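You operate a simulated robot arm through the tools that you are given. There is no shell and no other tool. Be economical: measure what you need, move in short steps, check, and stop when the job is done.

You run a simulated two-armed robot. Do the job below in one go: nothing can be reset, and whatever is moved stays where it is left.

Task
The caps are on the wrong posts: swap them and tighten both posts' knobs.
Fine: leave the black cap on the mat.

It is judged by the outcome, as a careful person would: the job done as asked, and still so three seconds after it is handed in. It fails if anything else is knocked over, pushed out of place, dropped, spilled or broken. Lids that push on must go on centred and level and be pressed home; caps that screw on are set level and turned clockwise until they are tight.

Robot
Two 7-joint arms with fingered hands on one trunk, on a base that drives. Base frame: it is fixed to the floor where the robot stands at the start and does not move with it; the origin is under the middle of the robot, x ahead of it, y to its left, z up; the surface under the hand at the start is at about z = 860. Units: mm, degrees, N and s.
The left shoulder is at the start at [70, 145, 1162], the right one opposite. With the tool pointing down near the work surface each hand reaches from about 420 to 780 mm from the robot's upright axis, wherever it stands, measured 20 degrees to its own side. Places, roughly: black bench mat [600, 100, 900]; green knob [500, 0, 900]; grey knob [700, 0, 900]; top of the green post [500, -100, 1000]; top of the silver post [700, -100, 1000]. Payload 3.5 kg a hand.
The tool frame of a hand sits at the grasp point between the pads (the TCP): z along the fingers, y along the line on which they close. The tips reach 25 mm beyond it. The gripper opens to 88 mm. The gripper's body begins 29 mm behind the TCP. The gripper is a hand of 4 fingers: y runs from the thumb to the fingers, the wrist lies at [-13, -97, -162] in the tool frame, and closing takes about 1.5 s.
Orientation is that of the tool frame in the base frame, as [roll, pitch, yaw] about the fixed x, y, z axes, in that order (R = Rz(yaw) Ry(pitch) Rx(roll)). With the fingers straight down and the wrist toward the robot, the tool's x, y and z point along [0, 1, 0], [1, 0, 0] and [0, 0, -1] of the base frame.

Tools
- The arms move only by the tool servo_tool. It takes "left_steps", "right_steps" or both (then of equal length, played together; a hand with none holds still); each is a list of rows, each a list of 7 numbers: the shift along the tool's x, y, z in units of 50 mm (1.0 is 50 mm), then the turn, a rotation vector about the tool's x, y, z in units of 4 degrees (1.0 is 4 degrees), then the closure in counts, from 0 (fully open) to 255 (shut). In form: [[dx, dy, dz, wx, wy, wz, hand], ...]. A call has 1 to 8 rows; each row shifts and turns the commanded pose from where the row before left it, along the tool's axes as they then stand. A call with a number of a shift or a turn outside -1 to 1 is refused whole. Each row takes 0.2 s and may step no farther than 50 mm and 8.6 degrees from the row before; otherwise, or with a gripper value out of range, the whole call is refused. A pose out of reach is approached as far as the arm can. The call stops where the force on the tool passes 40 N (or 10 N more than at its start, if that is more) or the arm is blocked; 0.2 s more then pass. The fingers move at their own pace (about 45 mm/s each) and stop on an object; they squeeze with about 21 N. The grip force told is the motor's: it shows also when the fingers shut on nothing. Time passes only in rows, and 0.2 s behind the last, so rows that do not move let the fingers close. It gives the time, the measured TCP pose, the force on the tool (base axes), the opening and the grip force at its end, in the units of the frame above (readings bear some noise), with the torque about the TCP (base axes, N m) and any sound that the robot's microphone picked up, and new pictures: "views" is both (left out), scene, wrist or none (wrist: the cameras of the hands that moved).
- Cameras (640 x 400 px; columns grow to the right, rows downward): "scene" is now at [137.3, 2.8, 1486.7]; the picture's right is [0.02, -1.00, 0.00], its down [-0.54, -0.01, -0.84] and it looks along [0.84, 0.02, -0.54] (base axes); focal length 214 px, centre (320, 200). "left" rides on the left gripper at [-64, -83, -98] in its tool frame; the picture's right is [-0.62, -0.37, 0.69], its down [0.71, -0.63, 0.30] and it looks along [0.32, 0.68, 0.65] (tool axes); focal length 265 px, centre (320, 200). "right" rides on the right gripper at [64, -83, -98] in its tool frame; the picture's right is [-0.62, 0.37, -0.69], its down [-0.71, -0.63, 0.30] and it looks along [-0.32, 0.68, 0.65] (tool axes); focal length 265 px, centre (320, 200). There is no depth. A picture from a camera that has moved, and an enlarged one, comes with that camera's place and axes in the base frame and with its lens.
- lift_body(by): slides the trunk up (or, below 0, down) by that many mm; the arms and the scene camera ride with it, the base frame stays. It gives what a move gives, with no picture.
- steer(legs): drives the robot by 1 to 6 legs, each [ahead, left, turn to the left] in mm, mm and degrees, along the robot's own axes; the way and the turn of a leg run together, so that a leg with both is an arc; at most 1500 mm and 180 degrees a leg. The arms and the cameras ride along, it lands a little off, and it stops where it bumps. It gives what a move gives, and a new picture of the scene camera.
- grasp_type(shape, hand): the hand has 4 fingers and takes this shape, open, in about a second: jaw (thumb against the fingers, like two jaws); tri (thumb and two fingers); tip (a fingertip pinch); poke (one finger out to press); point (the index stretched); flat (the hand flat); cup (the hand cupped); fist (a fist). The gripper value then closes the fingers along that shape, each until it touches; the sizes above hold for jaw. It gives what a move gives, with no picture.
- head_to(pan, tilt): turns the head with the scene camera to pan (to the left, within 86 degrees either way) and tilt (down, from -29 to 69), counted from straight ahead of the robot. It gives what a move gives, and a new picture of the scene camera.
- enlarge(camera, box): a new picture of the part [left, top, right, bottom] of that camera's present view, enlarged. No time passes.
- job_done(): hands the job in; it is judged then, once.

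Go step by step. Nothing tells you exact positions but the pictures and the camera data: compare them with the known pose of the tool, close in by small moves and look again before you grip or let go. The budget is 120 turns and 260 pictures, counting those below and the enlarged ones. Unless the task says otherwise, let go and move clear before handing in, and close with one line.

The tools are called after "Emit:" as a command line: name --argument value ..., lists and objects as JSON in quotes. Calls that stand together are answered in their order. servo_tool: Moves the arms, as the interface text tells. Its arguments: {"type":"object","properties":{"left_steps":{"type":"array"},"right_steps":{"type":"array"},"views":{"type":"string","enum":["both","scene","wrist","none"]}},"required":[]} The other tools are called the same way: lift_body (by) slides the trunk up or down; grasp_type (shape, hand) gives the hand a shape; steer (legs) drives the base; head_to (pan, tilt) turns the head that bears the scene camera; enlarge (camera, box) takes an enlarged picture of a part of a camera's view; job_done () hands the job in.

At the start:

```text
t: 0.0
left_tcp_pos: [525.5, 198.0, 1333.7]
left_tcp_rot: [180.0, -0.1, 90.0]
left_wrist_force: [-0.8, 0.0, -0.4]
left_torque: [-0.02, -0.03, -0.01]
left_width: 87.5
left_gripper_force: 0.0
left_shape: jaw
right_tcp_pos: [525.1, -253.0, 1385.5]
right_tcp_rot: [180.0, 0.0, 90.0]
right_wrist_force: [0.4, 0.4, -0.5]
right_torque: [0.03, 0.0, -0.03]
right_width: 87.7
right_gripper_force: 0.0
right_shape: jaw
trunk travel left (down, up): [-725.0, 115.0]
robot x, y, heading: [-1.4, -0.8, -0.2]
head pan, tilt: [1.3, 32.6]
```

scene: 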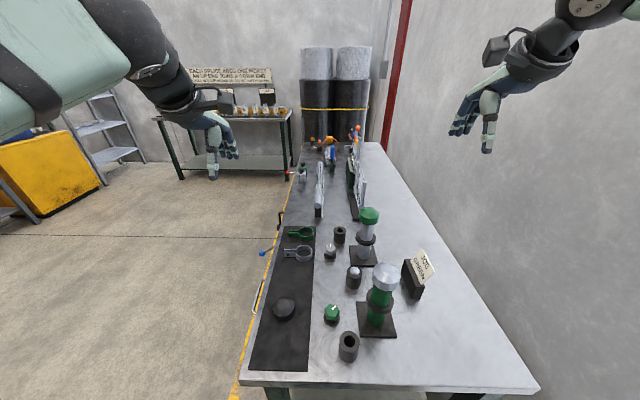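
right: 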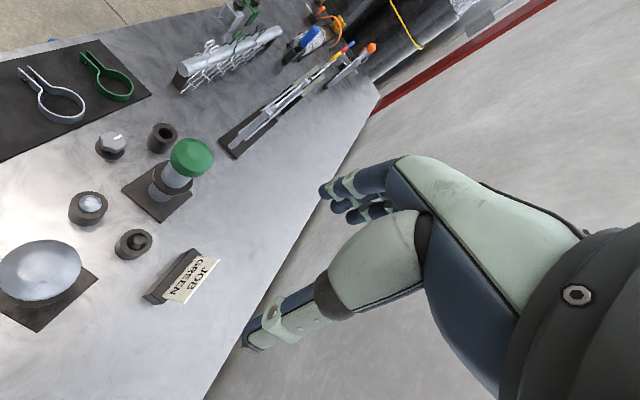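
left: 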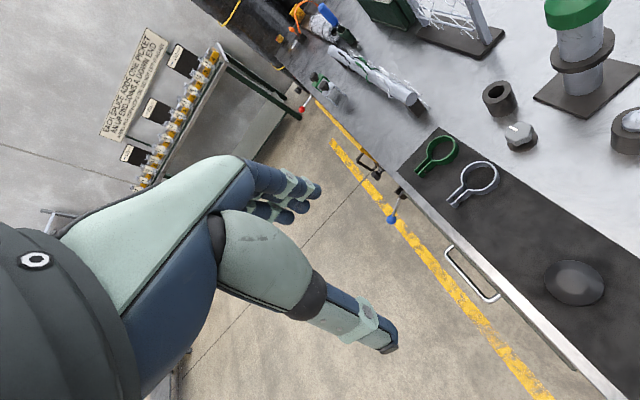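

I see a bench with a green post wearing a silver cap, a silver post wearing a green cap, knobs, sockets, ring wrenches and a black cap on the mat. I'll look closer first.

Emit:
enlarge --camera "scene" --box '[240, 190, 460, 380]'

Emit:
enlarge --camera "right" --box '[0, 30, 240, 340]'

Emit:
enlarge --camera "left" --box '[390, 0, 640, 320]'

```text
2.11 times, centred on (350, 285) of scene
camera zoom: at [137.3, 2.8, 1486.7], right [0.02, -1.0, 0.0], down [-0.54, -0.01, -0.84], along [0.84, 0.02, -0.54], focal length 452 px, centre (257, 21)
```

zoom: 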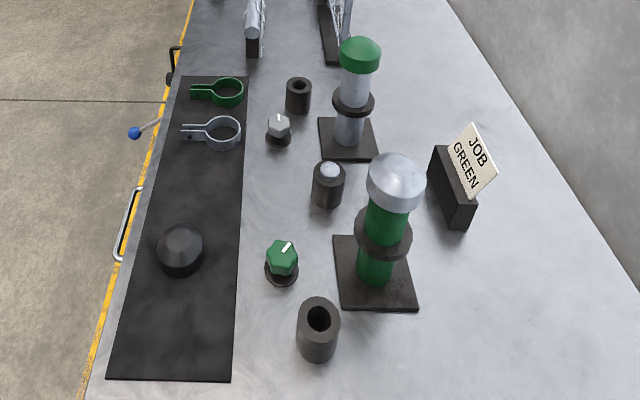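

```text
1.29 times, centred on (120, 185) of right
camera zoom: at [440.3, -190.3, 1484.8], right [0.37, -0.62, 0.69], down [-0.63, -0.71, -0.3], along [0.68, -0.32, -0.65], focal length 342 px, centre (578, 219)
```

zoom: 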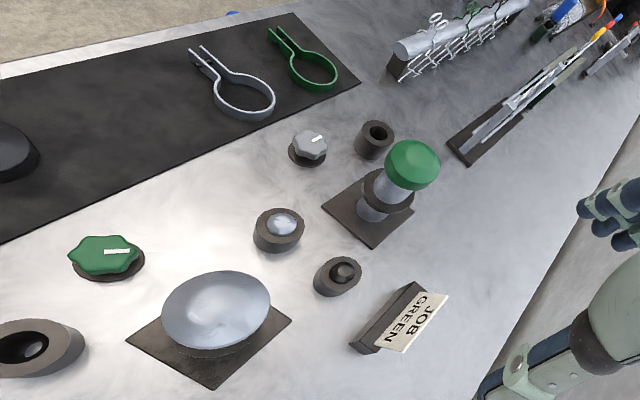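

```text
1.25 times, centred on (515, 160) of left
camera zoom: at [443.0, 133.3, 1430.9], right [-0.37, -0.62, -0.69], down [-0.63, 0.71, -0.3], along [0.68, 0.32, -0.65], focal length 332 px, centre (76, 250)
```

zoom: 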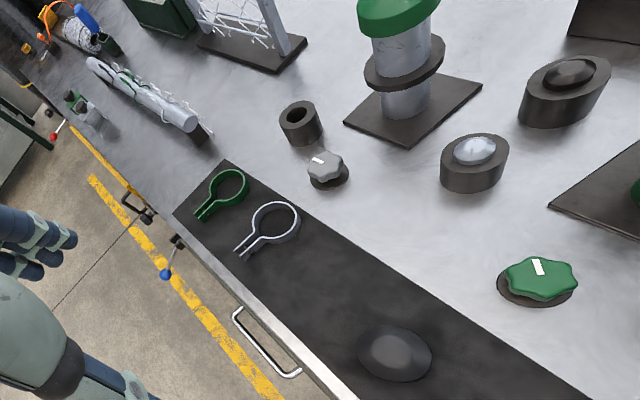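

Triangulating puts the green post (silver cap) at about [474,-147] with its top near 1070, and the silver post (green cap) at about [722,-148]. Bringing the right hand above the green post for a better look.

Emit:
servo_tool --right_steps '[[0.43, -0.21, 0.7, 0, 0, 0, 0], [0.43, -0.21, 0.7, 0, 0, 0, 0], [0.43, -0.21, 0.7, 0, 0, 0, 0], [0.43, -0.21, 0.7, 0, 0, 0, 0], [0.43, -0.21, 0.7, 0, 0, 0, 0], [0, 0, 0, 0, 0, 0, 0]]'

Emit:
enlarge --camera "scene" --box '[320, 200, 440, 350]'

```text
t: 1.4
left_tcp_pos: [524.0, 197.3, 1332.7]
left_tcp_rot: [-179.9, 0.0, 90.1]
left_wrist_force: [0.6, 0.5, 0.4]
left_torque: [0.0, -0.03, -0.04]
left_width: 87.8
left_gripper_force: 0.0
left_shape: jaw
right_tcp_pos: [511.4, -167.0, 1214.8]
right_tcp_rot: [180.0, -0.8, 89.8]
right_wrist_force: [0.6, -0.4, 0.2]
right_torque: [0.0, 0.01, 0.02]
right_width: 87.9
right_gripper_force: 0.0
right_shape: jaw
right hand out of reach, approached as far as the arm can: row 4, 5
trunk travel left (down, up): [-725.0, 115.0]
robot x, y, heading: [2.5, -0.4, 0.0]
head pan, tilt: [1.3, 32.6]
camera scene: at [137.0, 2.9, 1486.7], right [0.02, -1.0, 0.0], down [-0.54, -0.01, -0.84], along [0.84, 0.02, -0.54], focal length 214 px, centre (320, 200)
camera right: at [429.0, -104.7, 1314.9], right [0.37, -0.63, 0.68], down [-0.63, -0.71, -0.31], along [0.68, -0.32, -0.66], focal length 265 px, centre (320, 200)
```

scene: 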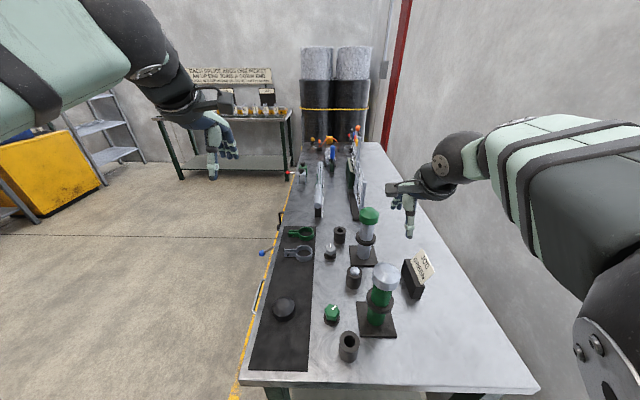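
right: 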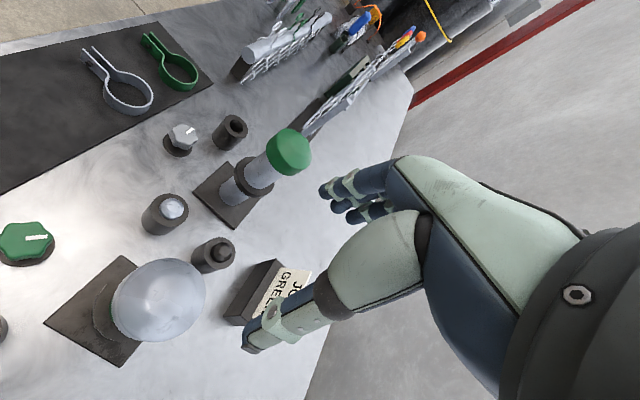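

```text
2.67 times, centred on (380, 275) of scene
camera zoom: at [137.0, 2.9, 1486.7], right [0.02, -1.0, 0.0], down [-0.54, -0.01, -0.84], along [0.84, 0.02, -0.54], focal length 572 px, centre (160, 0)
```

zoom: 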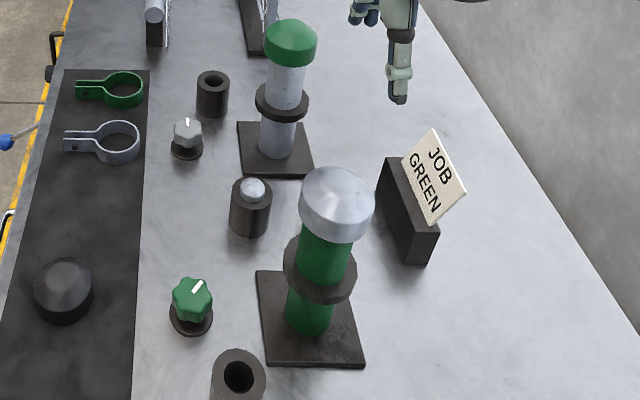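

The pose was too close in for the arm, so I back the base off a bit and move over the green post.

Emit:
steer --legs '[[-120, 0, 0]]'

```text
t: 2.6
left_tcp_pos: [408.7, 196.8, 1330.7]
left_tcp_rot: [-179.9, -0.1, 90.0]
left_wrist_force: [-0.1, -0.1, 0.8]
left_torque: [-0.01, 0.03, 0.03]
left_width: 87.6
left_gripper_force: 0.0
left_shape: jaw
right_tcp_pos: [395.5, -164.4, 1215.1]
right_tcp_rot: [-179.8, -0.9, 90.0]
right_wrist_force: [0.4, -0.5, 1.2]
right_torque: [0.01, 0.01, -0.04]
right_width: 88.1
right_gripper_force: 0.0
right_shape: jaw
trunk travel left (down, up): [-725.0, 115.0]
robot x, y, heading: [-118.3, 1.6, -0.2]
head pan, tilt: [1.3, 32.6]
camera scene: at [20.6, 2.8, 1486.4], right [0.02, -1.0, 0.0], down [-0.54, -0.01, -0.84], along [0.84, 0.02, -0.54], focal length 214 px, centre (320, 200)
```

scene: 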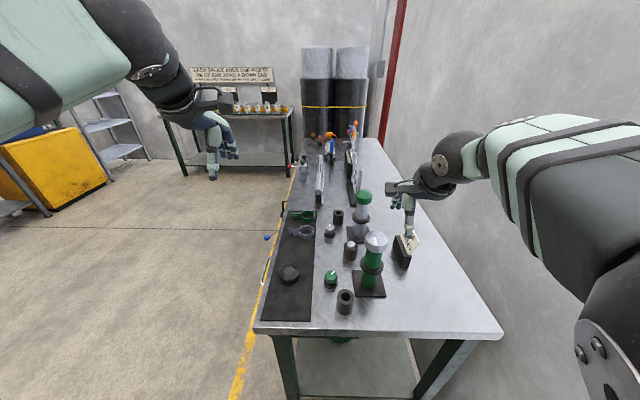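

Emit:
servo_tool --right_steps '[[0.12, 0.53, 0.2, 0, 0, 0, 0], [0.12, 0.53, 0.2, 0, 0, 0, 0], [0.12, 0.53, 0.3, 0, 0, 0, 0], [0, 0, 0, 0, 0, 0, 0]]'

Emit:
enlarge --camera "scene" --box '[320, 180, 440, 310]'

```text
t: 3.6
left_tcp_pos: [407.1, 198.2, 1333.6]
left_tcp_rot: [180.0, 0.0, 90.0]
left_wrist_force: [0.5, -0.6, 0.6]
left_torque: [0.03, 0.02, -0.03]
left_width: 87.4
left_gripper_force: 0.1
left_shape: jaw
right_tcp_pos: [474.0, -145.9, 1183.5]
right_tcp_rot: [-179.9, -0.8, 90.1]
right_wrist_force: [-0.8, -0.7, 0.0]
right_torque: [0.01, 0.01, -0.01]
right_width: 87.9
right_gripper_force: 0.0
right_shape: jaw
trunk travel left (down, up): [-725.0, 115.0]
robot x, y, heading: [-119.3, 3.2, -0.2]
head pan, tilt: [1.3, 32.6]
camera scene: at [18.0, 2.9, 1486.7], right [0.02, -1.0, 0.0], down [-0.54, -0.01, -0.84], along [0.84, 0.02, -0.54], focal length 214 px, centre (320, 200)
camera right: at [390.3, -84.7, 1282.7], right [0.37, -0.63, 0.68], down [-0.63, -0.71, -0.31], along [0.68, -0.31, -0.66], focal length 265 px, centre (320, 200)
```

scene: 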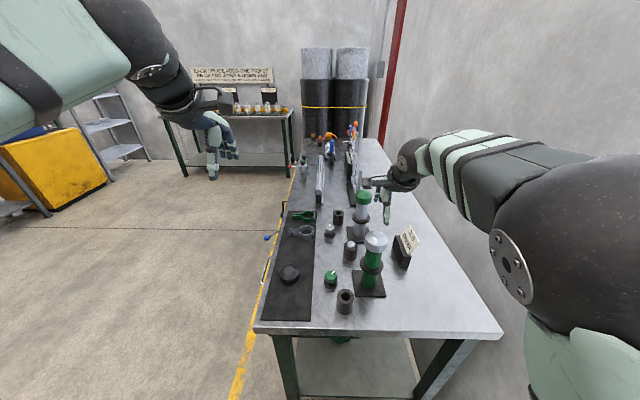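
right: 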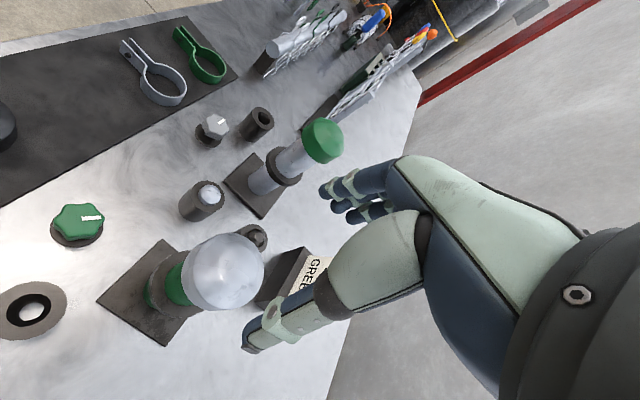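

```text
3.08 times, centred on (380, 245) of scene
camera zoom: at [18.0, 2.9, 1486.7], right [0.02, -1.0, 0.0], down [-0.54, -0.01, -0.84], along [0.84, 0.02, -0.54], focal length 660 px, centre (135, 62)
```

zoom: 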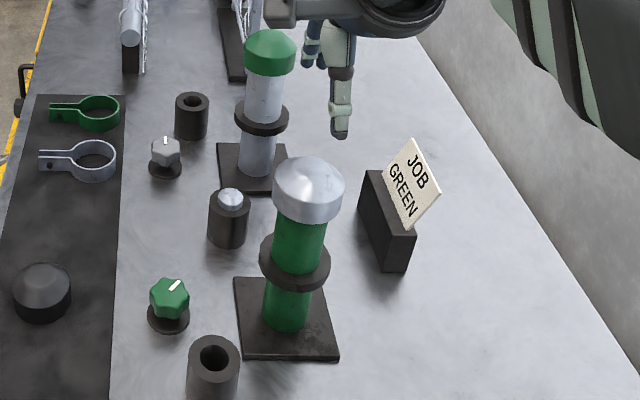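

The cap is centred under the hand at about [475,-146], with its rim around z 1045–1070. Descending partway and checking.

Emit:
servo_tool --right_steps '[[0, 0, 0.5, 0, 0, 0, 0], [0, 0, 0.5, 0, 0, 0, 0], [0, 0, 0.4, 0, 0, 0, 0], [0, 0, 0, 0, 0, 0, 0]]'

Emit:
enlarge --camera "scene" --box '[340, 200, 420, 300]'

```text
t: 4.6
left_tcp_pos: [407.2, 198.3, 1332.4]
left_tcp_rot: [180.0, 0.0, 89.9]
left_wrist_force: [-0.4, 0.5, 0.8]
left_torque: [0.02, 0.0, 0.01]
left_width: 87.3
left_gripper_force: 0.1
left_shape: jaw
right_tcp_pos: [470.6, -144.8, 1110.6]
right_tcp_rot: [-179.9, -0.8, 90.0]
right_wrist_force: [-0.1, 0.1, 0.1]
right_torque: [-0.02, 0.04, -0.01]
right_width: 87.8
right_gripper_force: 0.0
right_shape: jaw
trunk travel left (down, up): [-725.0, 115.0]
robot x, y, heading: [-121.1, -1.4, 0.0]
head pan, tilt: [1.3, 32.6]
camera scene: at [17.9, 2.9, 1486.7], right [0.02, -1.0, 0.0], down [-0.54, -0.01, -0.84], along [0.84, 0.02, -0.54], focal length 214 px, centre (320, 200)
camera right: at [386.7, -83.3, 1210.9], right [0.37, -0.63, 0.68], down [-0.63, -0.71, -0.31], along [0.68, -0.31, -0.66], focal length 265 px, centre (320, 200)
```

scene: 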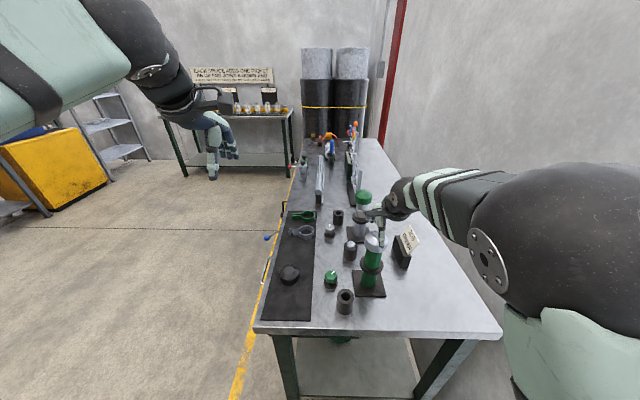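
right: 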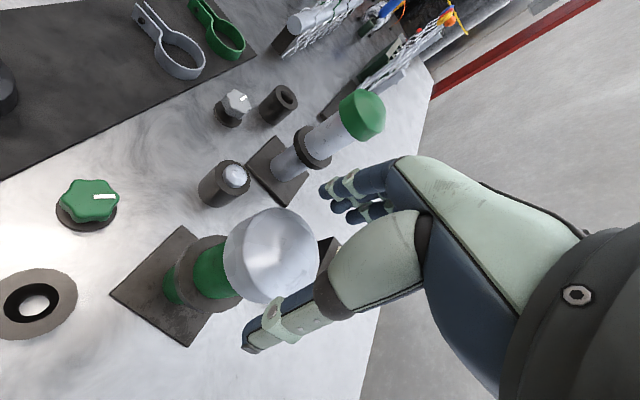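

```text
4.00 times, centred on (380, 250) of scene
camera zoom: at [17.9, 2.9, 1486.7], right [0.02, -1.0, 0.0], down [-0.54, -0.01, -0.84], along [0.84, 0.02, -0.54], focal length 858 px, centre (80, 0)
```

zoom: 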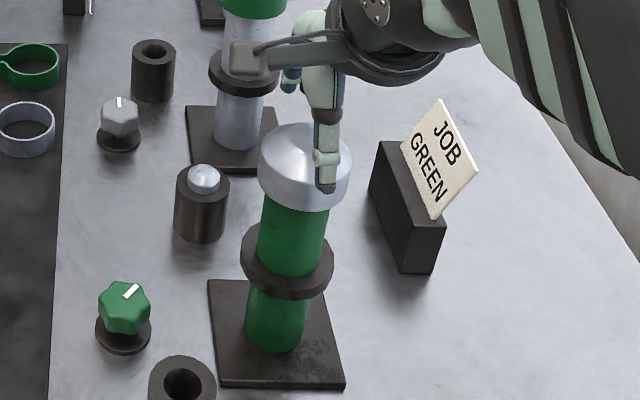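

Aligned. Descending around the cap with a 4 mm correction ahead.

Emit:
servo_tool --right_steps '[[0, 0.08, 0.25, 0, 0, 0, 0], [0, 0, 0.25, 0, 0, 0, 0], [0, 0, 0.25, 0, 0, 0, 0], [0, 0, 0.2, 0, 0, 0, 0], [0, 0, 0, 0, 0, 0, 0]]'

Emit:
enlarge --camera "scene" --box '[340, 200, 420, 300]'

```text
t: 5.8
left_tcp_pos: [405.7, 196.8, 1332.1]
left_tcp_rot: [180.0, 0.0, 90.0]
left_wrist_force: [0.2, -0.4, 0.7]
left_torque: [0.04, 0.01, 0.02]
left_width: 87.3
left_gripper_force: 0.1
left_shape: jaw
right_tcp_pos: [475.9, -145.7, 1063.0]
right_tcp_rot: [-179.9, -0.8, 90.0]
right_wrist_force: [1.1, 0.3, 0.1]
right_torque: [-0.02, 0.02, -0.01]
right_width: 87.7
right_gripper_force: 0.1
right_shape: jaw
trunk travel left (down, up): [-725.0, 115.0]
robot x, y, heading: [-123.3, -2.0, -0.0]
head pan, tilt: [1.3, 32.6]
camera scene: at [17.9, 2.9, 1486.7], right [0.02, -1.0, 0.0], down [-0.54, -0.01, -0.84], along [0.84, 0.02, -0.54], focal length 214 px, centre (320, 200)
camera right: at [391.9, -83.7, 1163.0], right [0.37, -0.63, 0.68], down [-0.63, -0.71, -0.31], along [0.68, -0.31, -0.66], focal length 265 px, centre (320, 200)
```

scene: 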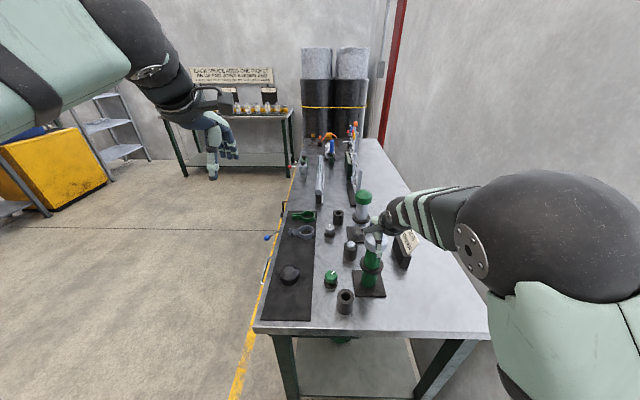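
right: 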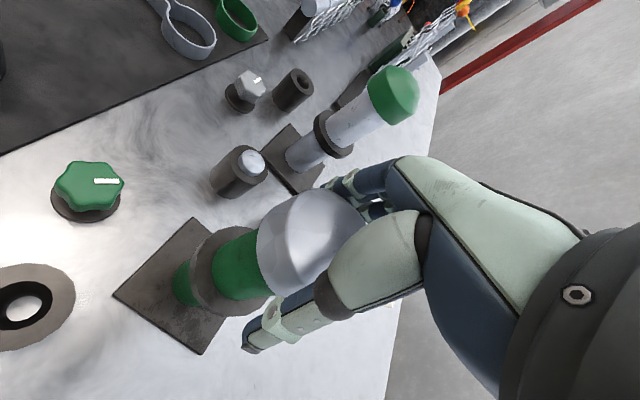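

```text
4.00 times, centred on (380, 250) of scene
camera zoom: at [17.9, 2.9, 1486.7], right [0.02, -1.0, 0.0], down [-0.54, -0.01, -0.84], along [0.84, 0.02, -0.54], focal length 858 px, centre (80, 0)
```

zoom: 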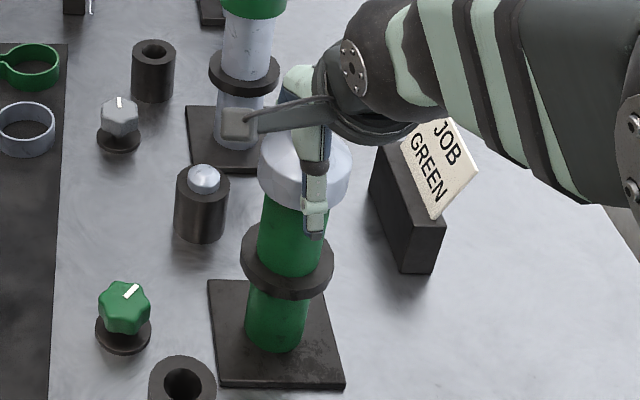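

The fingers straddle the cap rim. Closing.

Emit:
servo_tool --right_steps '[[0, 0, 0, 0, 0, 0, 255], [0, 0, 0, 0, 0, 0, 255], [0, 0, 0, 0, 0, 0, 255], [0, 0, 0, 0, 0, 0, 255], [0, 0, 0, 0, 0, 0, 255], [0, 0, 0, 0, 0, 0, 255]]' --views "wrist"

Emit:
enlarge --camera "scene" --box '[340, 200, 420, 300]'

```text
t: 7.2
left_tcp_pos: [405.9, 196.6, 1333.1]
left_tcp_rot: [-179.9, 0.1, 90.0]
left_wrist_force: [0.1, -0.3, 0.0]
left_torque: [0.01, 0.0, 0.0]
left_width: 87.4
left_gripper_force: 0.1
left_shape: jaw
right_tcp_pos: [474.4, -145.6, 1063.1]
right_tcp_rot: [-180.0, -0.8, 90.1]
right_wrist_force: [0.0, 0.6, -0.8]
right_torque: [-0.01, 0.02, 0.01]
right_width: 58.3
right_gripper_force: 21.3
right_shape: jaw
trunk travel left (down, up): [-725.0, 115.0]
robot x, y, heading: [-119.6, -2.2, 0.1]
head pan, tilt: [1.3, 32.6]
camera right: at [392.1, -83.7, 1163.0], right [0.37, -0.63, 0.68], down [-0.63, -0.71, -0.31], along [0.68, -0.31, -0.66], focal length 265 px, centre (320, 200)
```

right: 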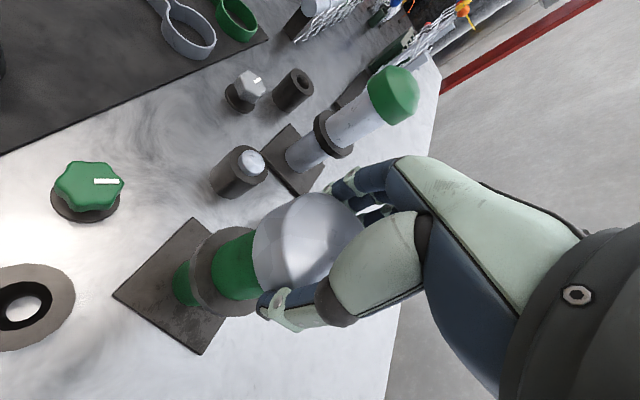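

```text
4.00 times, centred on (380, 250) of scene
camera zoom: at [18.2, 2.8, 1486.6], right [0.02, -1.0, 0.0], down [-0.54, -0.01, -0.84], along [0.84, 0.02, -0.54], focal length 858 px, centre (80, 0)
```

zoom: 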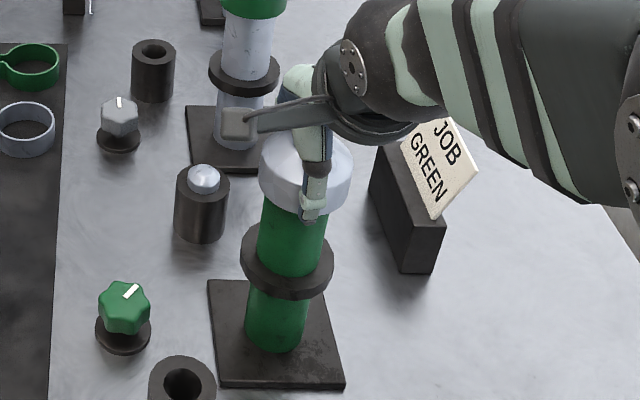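

Gripped at 58 mm. Testing with a small lift whether the cap pulls off.

Emit:
servo_tool --right_steps '[[0, 0, -0.06, 0, 0, 0, 255], [0, 0, -0.06, 0, 0, 0, 255], [0, 0, 0, 0, 0, 0, 255]]' --views "none"

Emit:
enlarge --camera "scene" --box '[340, 200, 420, 300]'

```text
t: 8.0
left_tcp_pos: [405.1, 197.8, 1332.3]
left_tcp_rot: [-179.8, 0.0, 89.9]
left_wrist_force: [-0.2, 0.5, -0.1]
left_torque: [-0.03, 0.0, -0.01]
left_width: 87.8
left_gripper_force: 0.1
left_shape: jaw
right_tcp_pos: [476.2, -145.6, 1068.0]
right_tcp_rot: [-179.9, -0.9, 90.0]
right_wrist_force: [-0.8, 1.0, -0.4]
right_torque: [0.02, -0.02, -0.02]
right_width: 58.6
right_gripper_force: 21.1
right_shape: jaw
trunk travel left (down, up): [-725.0, 115.0]
robot x, y, heading: [-119.4, -0.6, -0.1]
head pan, tilt: [1.3, 32.6]
```

```text
4.00 times, centred on (380, 250) of scene
camera zoom: at [18.3, 2.8, 1486.6], right [0.02, -1.0, 0.0], down [-0.54, -0.01, -0.84], along [0.84, 0.02, -0.54], focal length 858 px, centre (80, 0)
```

zoom: 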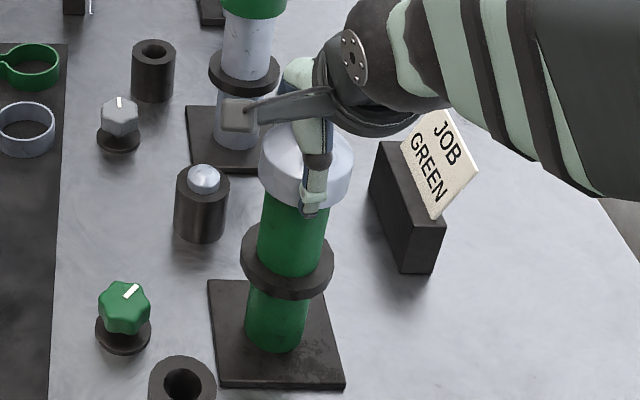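

Emit:
servo_tool --right_steps '[[0, 0, -0.1, 0, 0, 0, 255], [0, 0, -0.1, 0, 0, 0, 255], [0, 0, 0, 0, 0, 0, 255]]' --views "wrist"

Emit:
enlarge --camera "scene" --box '[340, 200, 420, 300]'

```text
t: 8.8
left_tcp_pos: [406.6, 195.8, 1331.2]
left_tcp_rot: [-179.9, 0.0, 90.0]
left_wrist_force: [0.1, 0.0, -0.4]
left_torque: [-0.02, 0.0, -0.01]
left_width: 87.5
left_gripper_force: 0.1
left_shape: jaw
right_tcp_pos: [476.7, -146.2, 1079.3]
right_tcp_rot: [-179.9, -0.9, 89.9]
right_wrist_force: [-0.3, 0.4, 0.2]
right_torque: [-0.02, -0.02, 0.02]
right_width: 58.2
right_gripper_force: 21.2
right_shape: jaw
trunk travel left (down, up): [-725.0, 115.0]
robot x, y, heading: [-122.3, 1.0, 0.1]
head pan, tilt: [1.3, 32.6]
camera right: at [392.7, -83.7, 1179.4], right [0.37, -0.63, 0.68], down [-0.63, -0.71, -0.31], along [0.68, -0.31, -0.66], focal length 265 px, centre (320, 200)
```

right: 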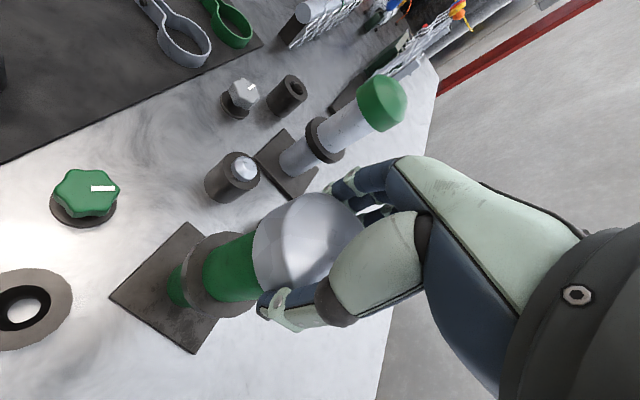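

```text
4.00 times, centred on (380, 250) of scene
camera zoom: at [18.4, 2.8, 1486.6], right [0.02, -1.0, 0.0], down [-0.54, -0.01, -0.84], along [0.84, 0.02, -0.54], focal length 858 px, centre (80, 0)
```

zoom: 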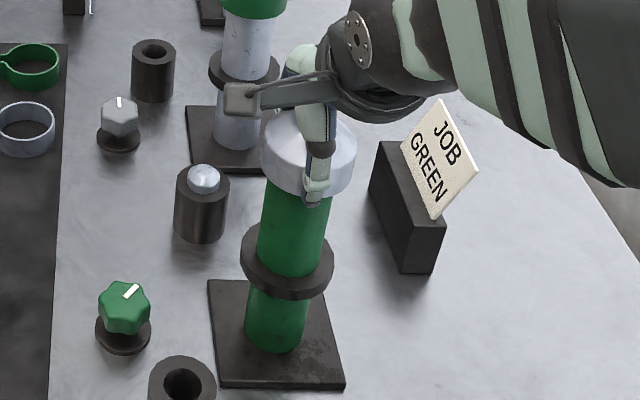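

The cap lifts off freely, so it is a push-on. I'll reseat it, regrip about 9 mm higher so the fingertips don't protrude below the rim, and then park it on the free bench area at [440,-300].

Emit:
servo_tool --right_steps '[[0, -0.02, 0.16, 0, 0, 0, 255], [0, -0.01, 0.16, 0, 0, 0, 255], [0, 0, 0, 0, 0, 0, 255], [0, 0, 0, 0, 0, 0, 0], [0, 0, 0, 0, 0, 0, 0], [0, 0, 0, 0, 0, 0, 0], [0, 0, -0.2, 0, 0, 0, 0], [0, 0, 0, 0, 0, 0, 0]]' --views "wrist"

Emit:
enlarge --camera "scene" --box '[340, 200, 420, 300]'

```text
t: 10.6
left_tcp_pos: [406.8, 197.0, 1332.4]
left_tcp_rot: [-179.9, 0.0, 90.0]
left_wrist_force: [0.2, 0.3, -0.5]
left_torque: [-0.03, -0.01, -0.01]
left_width: 87.7
left_gripper_force: 0.1
left_shape: jaw
right_tcp_pos: [477.1, -145.6, 1073.6]
right_tcp_rot: [-179.9, -1.0, 90.0]
right_wrist_force: [-0.2, 0.9, 0.7]
right_torque: [-0.01, -0.02, 0.0]
right_width: 87.5
right_gripper_force: 0.2
right_shape: jaw
trunk travel left (down, up): [-725.0, 115.0]
robot x, y, heading: [-120.6, -2.1, -0.2]
head pan, tilt: [1.3, 32.6]
camera right: at [392.7, -82.8, 1173.4], right [0.37, -0.63, 0.68], down [-0.63, -0.71, -0.31], along [0.68, -0.31, -0.66], focal length 265 px, centre (320, 200)
```

right: 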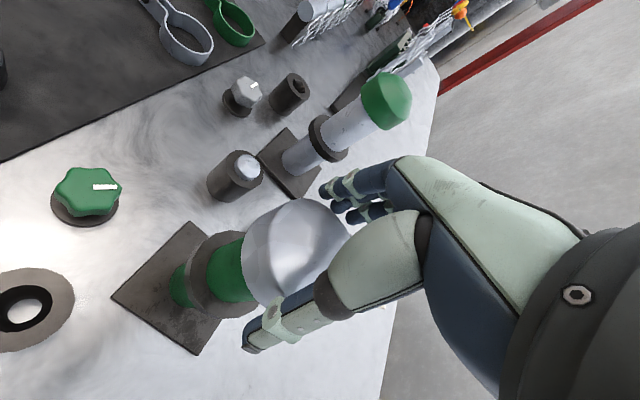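

```text
4.00 times, centred on (380, 250) of scene
camera zoom: at [18.5, 2.8, 1486.6], right [0.02, -1.0, 0.0], down [-0.54, -0.01, -0.84], along [0.84, 0.02, -0.54], focal length 858 px, centre (80, 0)
```

zoom: 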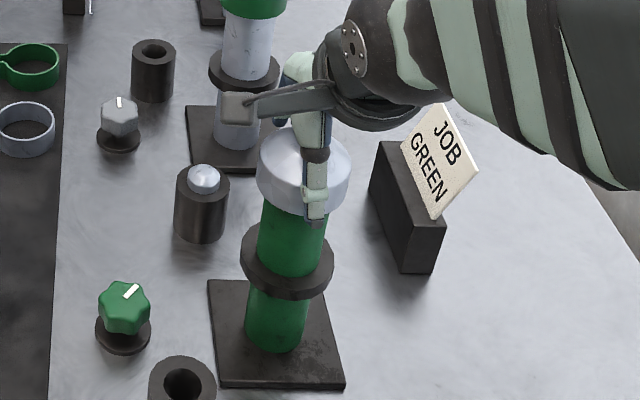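

Emit:
servo_tool --right_steps '[[0, 0, 0, 0, 0, 0, 255], [0, 0, 0, 0, 0, 0, 255], [0, 0, 0, 0, 0, 0, 255], [0, 0, 0, 0, 0, 0, 255], [0, 0, 0, 0, 0, 0, 255], [0, 0, 0, 0, 0, 0, 255], [0, 0, -0.5, 0, 0, 0, 255], [0, 0, 0, 0, 0, 0, 255]]' --views "wrist"

Emit:
enlarge --camera "scene" --box '[340, 200, 420, 300]'

```text
t: 12.4
left_tcp_pos: [406.9, 197.4, 1333.6]
left_tcp_rot: [-179.9, 0.0, 90.0]
left_wrist_force: [-0.3, -0.7, -0.1]
left_torque: [-0.03, -0.01, 0.0]
left_width: 87.6
left_gripper_force: 0.0
left_shape: jaw
right_tcp_pos: [474.4, -144.3, 1098.7]
right_tcp_rot: [-179.8, -1.0, 90.0]
right_wrist_force: [-0.2, 0.5, -0.7]
right_torque: [0.0, -0.01, 0.02]
right_width: 58.4
right_gripper_force: 21.6
right_shape: jaw
trunk travel left (down, up): [-725.0, 115.0]
robot x, y, heading: [-116.6, 2.0, -0.1]
head pan, tilt: [1.3, 32.6]
camera right: at [392.1, -82.5, 1198.9], right [0.37, -0.63, 0.68], down [-0.63, -0.71, -0.31], along [0.68, -0.31, -0.66], focal length 265 px, centre (320, 200)
```

right: 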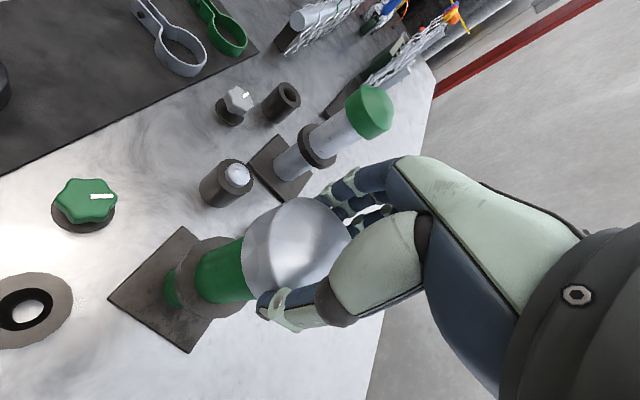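

```text
4.00 times, centred on (380, 250) of scene
camera zoom: at [18.4, 2.8, 1486.6], right [0.02, -1.0, 0.0], down [-0.54, -0.01, -0.84], along [0.84, 0.02, -0.54], focal length 858 px, centre (80, 0)
```

zoom: 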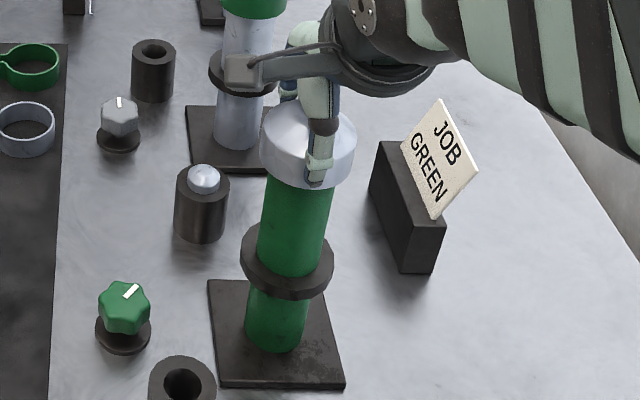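

Fingertips are now above the rim bottom. Lifting clear of the post.

Emit:
servo_tool --right_steps '[[0, 0, -0.6, 0, 0, 0, 255], [0, 0, -0.6, 0, 0, 0, 255], [0, 0, -0.2, 0, 0, 0, 255], [0, 0, 0, 0, 0, 0, 255]]' --views "wrist"

Emit:
enlarge --camera "scene" --box '[340, 180, 440, 300]'

```text
t: 13.4
left_tcp_pos: [406.2, 197.7, 1333.2]
left_tcp_rot: [180.0, 0.0, 90.1]
left_wrist_force: [-0.2, 1.0, 0.0]
left_torque: [0.01, -0.01, -0.02]
left_width: 87.6
left_gripper_force: 0.1
left_shape: jaw
right_tcp_pos: [476.8, -146.8, 1171.0]
right_tcp_rot: [-179.9, -0.9, 89.9]
right_wrist_force: [0.6, -0.7, -0.6]
right_torque: [-0.02, -0.01, -0.02]
right_width: 58.7
right_gripper_force: 20.7
right_shape: jaw
trunk travel left (down, up): [-725.0, 115.0]
robot x, y, heading: [-117.2, 1.4, -0.2]
head pan, tilt: [1.3, 32.6]
camera right: at [393.0, -84.9, 1270.2], right [0.37, -0.63, 0.68], down [-0.63, -0.71, -0.31], along [0.68, -0.31, -0.66], focal length 265 px, centre (320, 200)
```

right: 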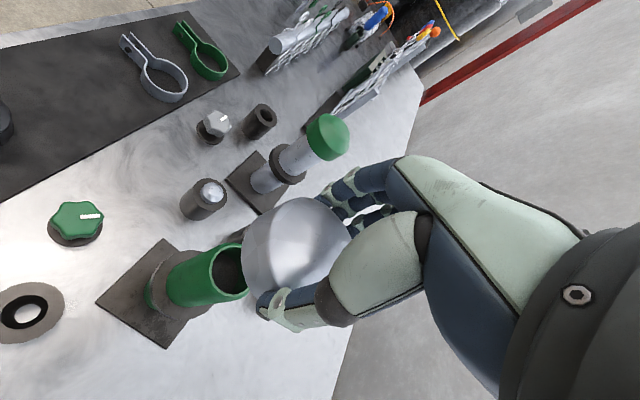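

```text
3.33 times, centred on (390, 240) of scene
camera zoom: at [18.0, 2.8, 1486.7], right [0.02, -1.0, 0.0], down [-0.54, -0.01, -0.84], along [0.84, 0.02, -0.54], focal length 715 px, centre (87, 67)
```

zoom: 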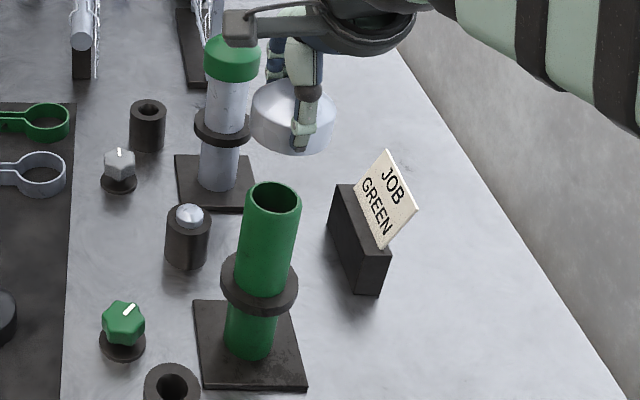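

The post is a tube with its top near z 1062. Carrying the cap to the right and down to the free bench area.

Emit:
servo_tool --right_steps '[[-0.77, -0.19, 0, 0, 0, 0, 255], [-0.77, -0.19, 0, 0, 0, 0, 255], [-0.77, -0.19, 0.3, 0, 0, 0, 255], [-0.77, -0.19, 0.5, 0, 0, 0, 255], [0, 0, 0.9, 0, 0, 0, 255], [0, 0, 0.9, 0, 0, 0, 255], [0, 0, 0.9, 0, 0, 0, 255], [0, 0, 0, 0, 0, 0, 255]]'

Emit:
enlarge --camera "scene" --box '[340, 200, 480, 340]'

```text
t: 15.2
left_tcp_pos: [406.7, 197.8, 1332.1]
left_tcp_rot: [180.0, 0.0, 90.0]
left_wrist_force: [-0.4, -0.5, 0.1]
left_torque: [0.03, 0.0, 0.0]
left_width: 87.7
left_gripper_force: 0.1
left_shape: jaw
right_tcp_pos: [439.4, -298.9, 988.7]
right_tcp_rot: [-179.9, -0.9, 90.0]
right_wrist_force: [-0.4, -0.3, -1.1]
right_torque: [0.0, -0.02, 0.01]
right_width: 58.3
right_gripper_force: 20.8
right_shape: jaw
trunk travel left (down, up): [-725.0, 115.0]
robot x, y, heading: [-115.9, -1.0, 0.1]
head pan, tilt: [1.3, 32.6]
camera scene: at [17.5, 3.3, 1486.7], right [0.02, -1.0, 0.0], down [-0.54, -0.01, -0.84], along [0.84, 0.02, -0.54], focal length 214 px, centre (320, 200)
camera right: at [354.6, -236.9, 1089.0], right [0.37, -0.63, 0.68], down [-0.63, -0.71, -0.31], along [0.68, -0.31, -0.66], focal length 265 px, centre (320, 200)
```

scene: 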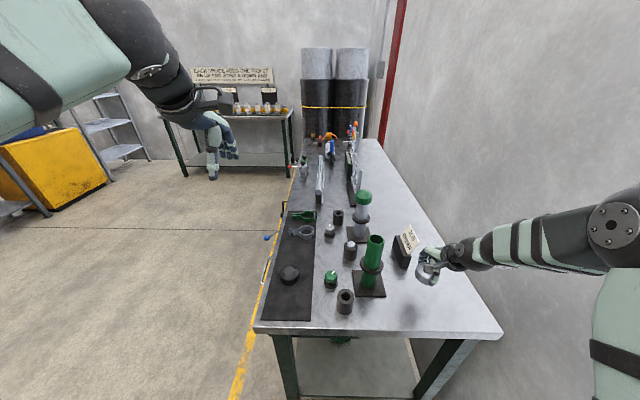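
right: 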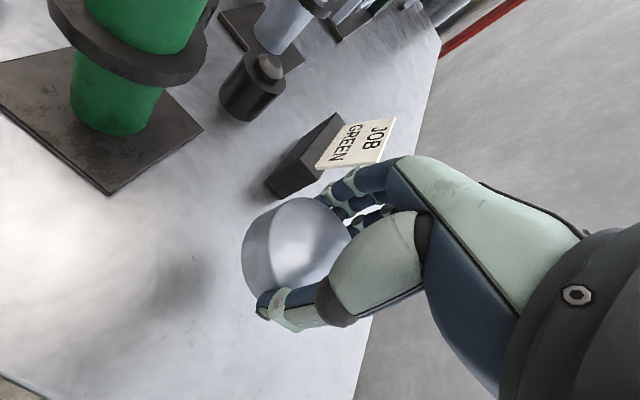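

```text
2.86 times, centred on (410, 270) of scene
camera zoom: at [17.5, 3.3, 1486.7], right [0.02, -1.0, 0.0], down [-0.54, -0.01, -0.84], along [0.84, 0.02, -0.54], focal length 613 px, centre (63, 0)
```

zoom: 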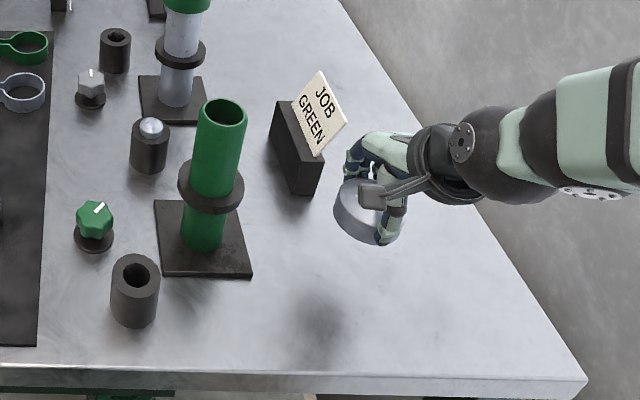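

Clear spot. Lowering to just above the bench.

Emit:
servo_tool --right_steps '[[0, 0, 0.5, 0, 0, 0, 255], [0, 0, 0.5, 0, 0, 0, 255], [0, 0, 0.5, 0, 0, 0, 255], [0, 0, 0.25, 0, 0, 0, 255], [0, 0, 0, 0, 0, 0, 255]]' --views "wrist"

Emit:
enlarge --camera "scene" --box '[380, 220, 480, 320]'

```text
t: 16.4
left_tcp_pos: [407.1, 196.9, 1332.7]
left_tcp_rot: [180.0, 0.1, 90.0]
left_wrist_force: [0.7, 0.0, 0.0]
left_torque: [0.0, 0.02, 0.04]
left_width: 87.6
left_gripper_force: 0.1
left_shape: jaw
right_tcp_pos: [437.6, -296.0, 902.3]
right_tcp_rot: [-179.8, -1.0, 89.9]
right_wrist_force: [0.5, -0.2, -1.6]
right_torque: [-0.02, -0.01, -0.01]
right_width: 58.3
right_gripper_force: 21.2
right_shape: jaw
trunk travel left (down, up): [-725.0, 115.0]
robot x, y, heading: [-116.7, -2.8, -0.1]
head pan, tilt: [1.3, 32.6]
camera right: at [353.9, -234.3, 1002.3], right [0.37, -0.63, 0.68], down [-0.63, -0.71, -0.31], along [0.68, -0.31, -0.66], focal length 265 px, centre (320, 200)
```

right: 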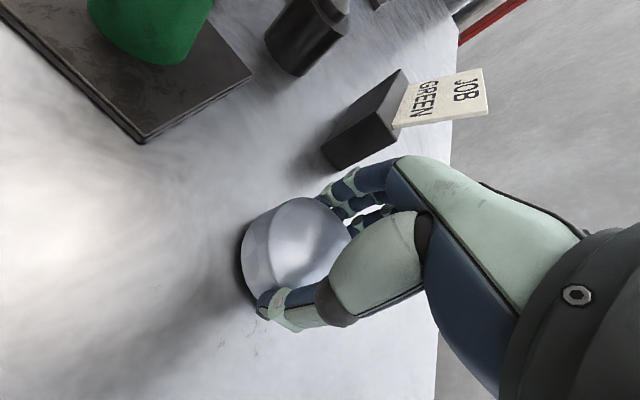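

```text
4.00 times, centred on (430, 270) of scene
camera zoom: at [17.8, 2.9, 1486.7], right [0.02, -1.0, 0.0], down [-0.54, -0.01, -0.84], along [0.84, 0.02, -0.54], focal length 858 px, centre (-120, -80)
```

zoom: 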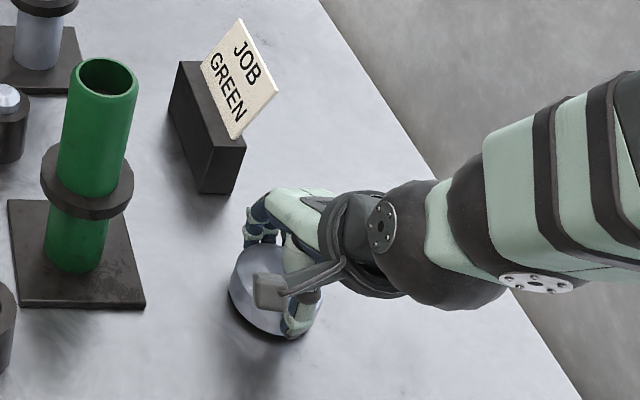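

Emit:
servo_tool --right_steps '[[0, 0, 0.05, 0, 0, 0, 255], [0, 0, 0.05, 0, 0, 0, 255], [0, 0, 0, 0, 0, 0, 255]]' --views "none"

Emit:
enlarge --camera "right" --box '[200, 170, 400, 350]'

```text
t: 17.2
left_tcp_pos: [407.0, 196.8, 1333.0]
left_tcp_rot: [-179.8, -0.2, 90.0]
left_wrist_force: [-0.1, -0.4, -0.1]
left_torque: [0.01, 0.01, 0.03]
left_width: 87.7
left_gripper_force: 0.1
left_shape: jaw
right_tcp_pos: [439.1, -297.1, 897.4]
right_tcp_rot: [-179.9, -0.9, 90.0]
right_wrist_force: [0.0, -0.6, -0.2]
right_torque: [0.01, 0.04, 0.0]
right_width: 58.3
right_gripper_force: 21.3
right_shape: jaw
trunk travel left (down, up): [-725.0, 115.0]
robot x, y, heading: [-119.3, 1.3, 0.1]
head pan, tilt: [1.3, 32.6]
```

```text
2.22 times, centred on (300, 260) of right
camera zoom: at [354.3, -234.7, 997.5], right [0.37, -0.63, 0.68], down [-0.63, -0.71, -0.31], along [0.68, -0.31, -0.66], focal length 590 px, centre (364, 67)
```

zoom: 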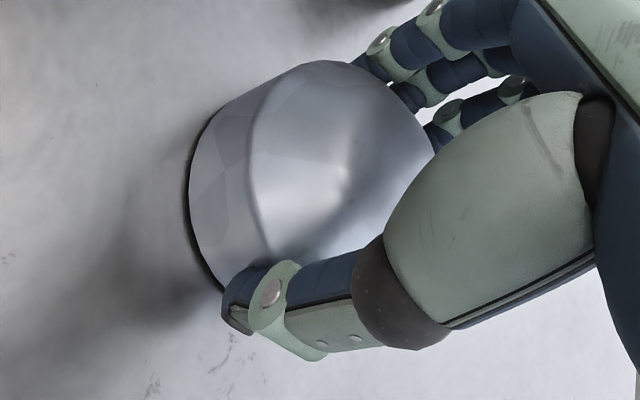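

Emit:
servo_tool --right_steps '[[0, 0, 0.04, 0, 0, 0, 255], [0, 0, 0.04, 0, 0, 0, 255], [0, 0, 0, 0, 0, 0, 255]]' --views "none"

Emit:
enlarge --camera "right" --box '[200, 170, 400, 350]'

```text
t: 18.0
left_tcp_pos: [405.2, 198.2, 1333.7]
left_tcp_rot: [-179.8, 0.0, 90.0]
left_wrist_force: [-0.2, -0.5, -0.1]
left_torque: [0.02, -0.04, -0.02]
left_width: 87.8
left_gripper_force: 0.1
left_shape: jaw
right_tcp_pos: [437.3, -295.7, 895.3]
right_tcp_rot: [179.8, -1.0, 90.0]
right_wrist_force: [2.0, 0.6, 5.8]
right_torque: [0.01, 0.03, 0.01]
right_width: 58.1
right_gripper_force: 21.2
right_shape: jaw
trunk travel left (down, up): [-725.0, 115.0]
robot x, y, heading: [-120.0, -1.4, -0.1]
head pan, tilt: [1.3, 32.6]
```

```text
2.22 times, centred on (300, 260) of right
camera zoom: at [353.3, -234.8, 994.6], right [0.37, -0.63, 0.68], down [-0.63, -0.71, -0.32], along [0.68, -0.31, -0.66], focal length 590 px, centre (364, 67)
```

zoom: 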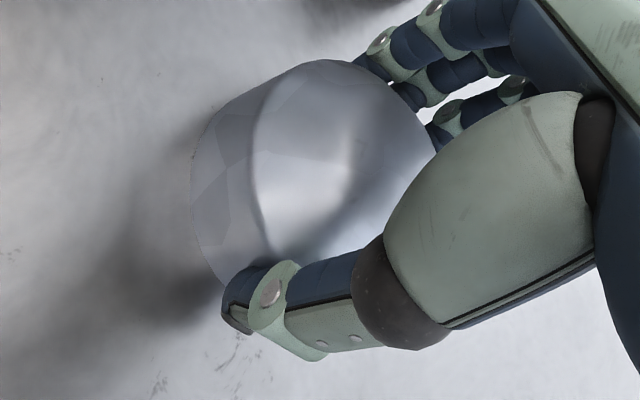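

Contact (5.8 N): the cap rests on the bench. Opening and rising.

Emit:
servo_tool --right_steps '[[0, 0, 0, 0, 0, 0, 0], [0, 0, 0, 0, 0, 0, 0], [0, 0, 0, 0, 0, 0, 0], [0, 0, 0, 0, 0, 0, 0], [0, 0, -0.5, 0, 0, 0, 0], [0, 0, -0.8, 0, 0, 0, 0], [0, 0, -0.9, 0, 0, 0, 0], [0, 0, -0.9, 0, 0, 0, 0]]' --views "wrist"

Emit:
enlarge --camera "scene" --box '[340, 200, 480, 340]'

```text
t: 19.8
left_tcp_pos: [405.1, 196.0, 1333.3]
left_tcp_rot: [179.9, 0.0, 90.0]
left_wrist_force: [-0.2, -0.3, -0.5]
left_torque: [0.02, -0.03, -0.02]
left_width: 87.6
left_gripper_force: 0.0
left_shape: jaw
right_tcp_pos: [436.7, -299.2, 1050.2]
right_tcp_rot: [-179.8, -1.0, 89.9]
right_wrist_force: [-0.8, -0.1, 0.9]
right_torque: [0.0, 0.02, 0.0]
right_width: 87.7
right_gripper_force: 0.0
right_shape: jaw
trunk travel left (down, up): [-725.0, 115.0]
robot x, y, heading: [-117.4, 1.2, -0.3]
head pan, tilt: [1.3, 32.6]
camera right: at [353.8, -237.5, 1149.4], right [0.37, -0.63, 0.68], down [-0.63, -0.71, -0.31], along [0.68, -0.31, -0.66], focal length 265 px, centre (320, 200)
```

right: 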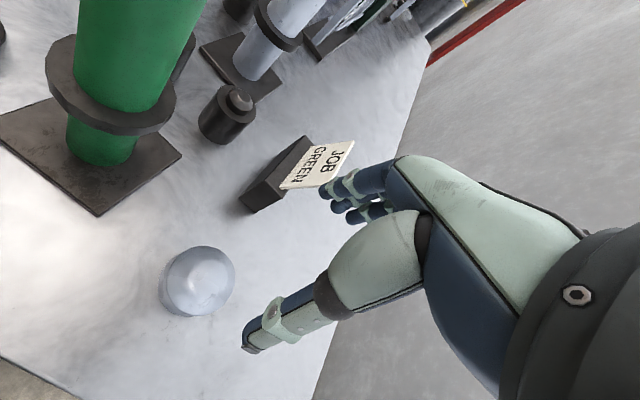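

```text
2.86 times, centred on (410, 270) of scene
camera zoom: at [16.5, 3.5, 1486.8], right [0.02, -1.0, 0.0], down [-0.54, -0.01, -0.84], along [0.84, 0.02, -0.54], focal length 613 px, centre (63, 0)
```

zoom: 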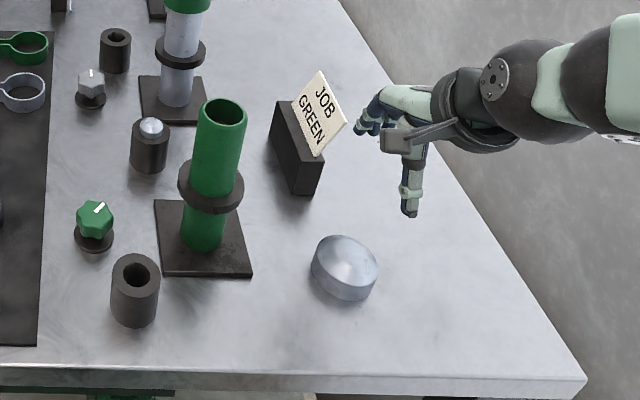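

Parked at [438,-297]. Raising the hand and driving ahead to reach the silver post.

Emit:
servo_tool --right_steps '[[0, 0, -0.9, 0, 0, 0, 0], [0, 0, -0.9, 0, 0, 0, 0], [0, 0, -0.5, 0, 0, 0, 0]]' --views "none"

Emit:
steer --legs '[[90, 0, 0]]'

```text
t: 20.6
left_tcp_pos: [406.5, 197.0, 1332.7]
left_tcp_rot: [-179.8, 0.0, 90.0]
left_wrist_force: [-0.4, -0.3, -0.5]
left_torque: [-0.03, -0.02, 0.0]
left_width: 87.5
left_gripper_force: 0.2
left_shape: jaw
right_tcp_pos: [442.4, -299.7, 1163.6]
right_tcp_rot: [-179.8, -0.9, 90.0]
right_wrist_force: [1.0, -0.3, -0.7]
right_torque: [0.04, -0.03, 0.0]
right_width: 87.4
right_gripper_force: 0.0
right_shape: jaw
trunk travel left (down, up): [-725.0, 115.0]
robot x, y, heading: [-121.1, 2.2, 0.0]
head pan, tilt: [1.3, 32.6]
```

```text
t: 21.7
left_tcp_pos: [491.8, 199.2, 1334.3]
left_tcp_rot: [179.7, -0.1, 90.2]
left_wrist_force: [0.0, 0.0, 0.1]
left_torque: [-0.03, -0.02, 0.0]
left_width: 87.6
left_gripper_force: 0.1
left_shape: jaw
right_tcp_pos: [528.0, -297.9, 1165.9]
right_tcp_rot: [179.9, -0.9, 90.2]
right_wrist_force: [-0.3, 0.3, 0.1]
right_torque: [-0.02, -0.02, 0.01]
right_width: 87.5
right_gripper_force: 0.1
right_shape: jaw
trunk travel left (down, up): [-725.0, 115.0]
robot x, y, heading: [-33.2, -2.8, 0.1]
head pan, tilt: [1.3, 32.6]
camera scene: at [103.3, 3.1, 1487.2], right [0.02, -1.0, 0.0], down [-0.54, -0.01, -0.84], along [0.84, 0.02, -0.54], focal length 214 px, centre (320, 200)
```

scene: 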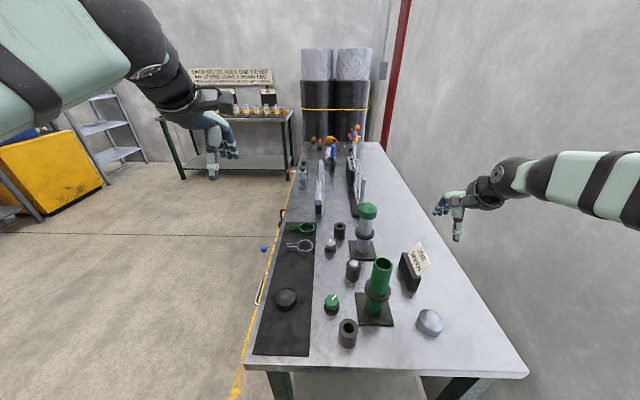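

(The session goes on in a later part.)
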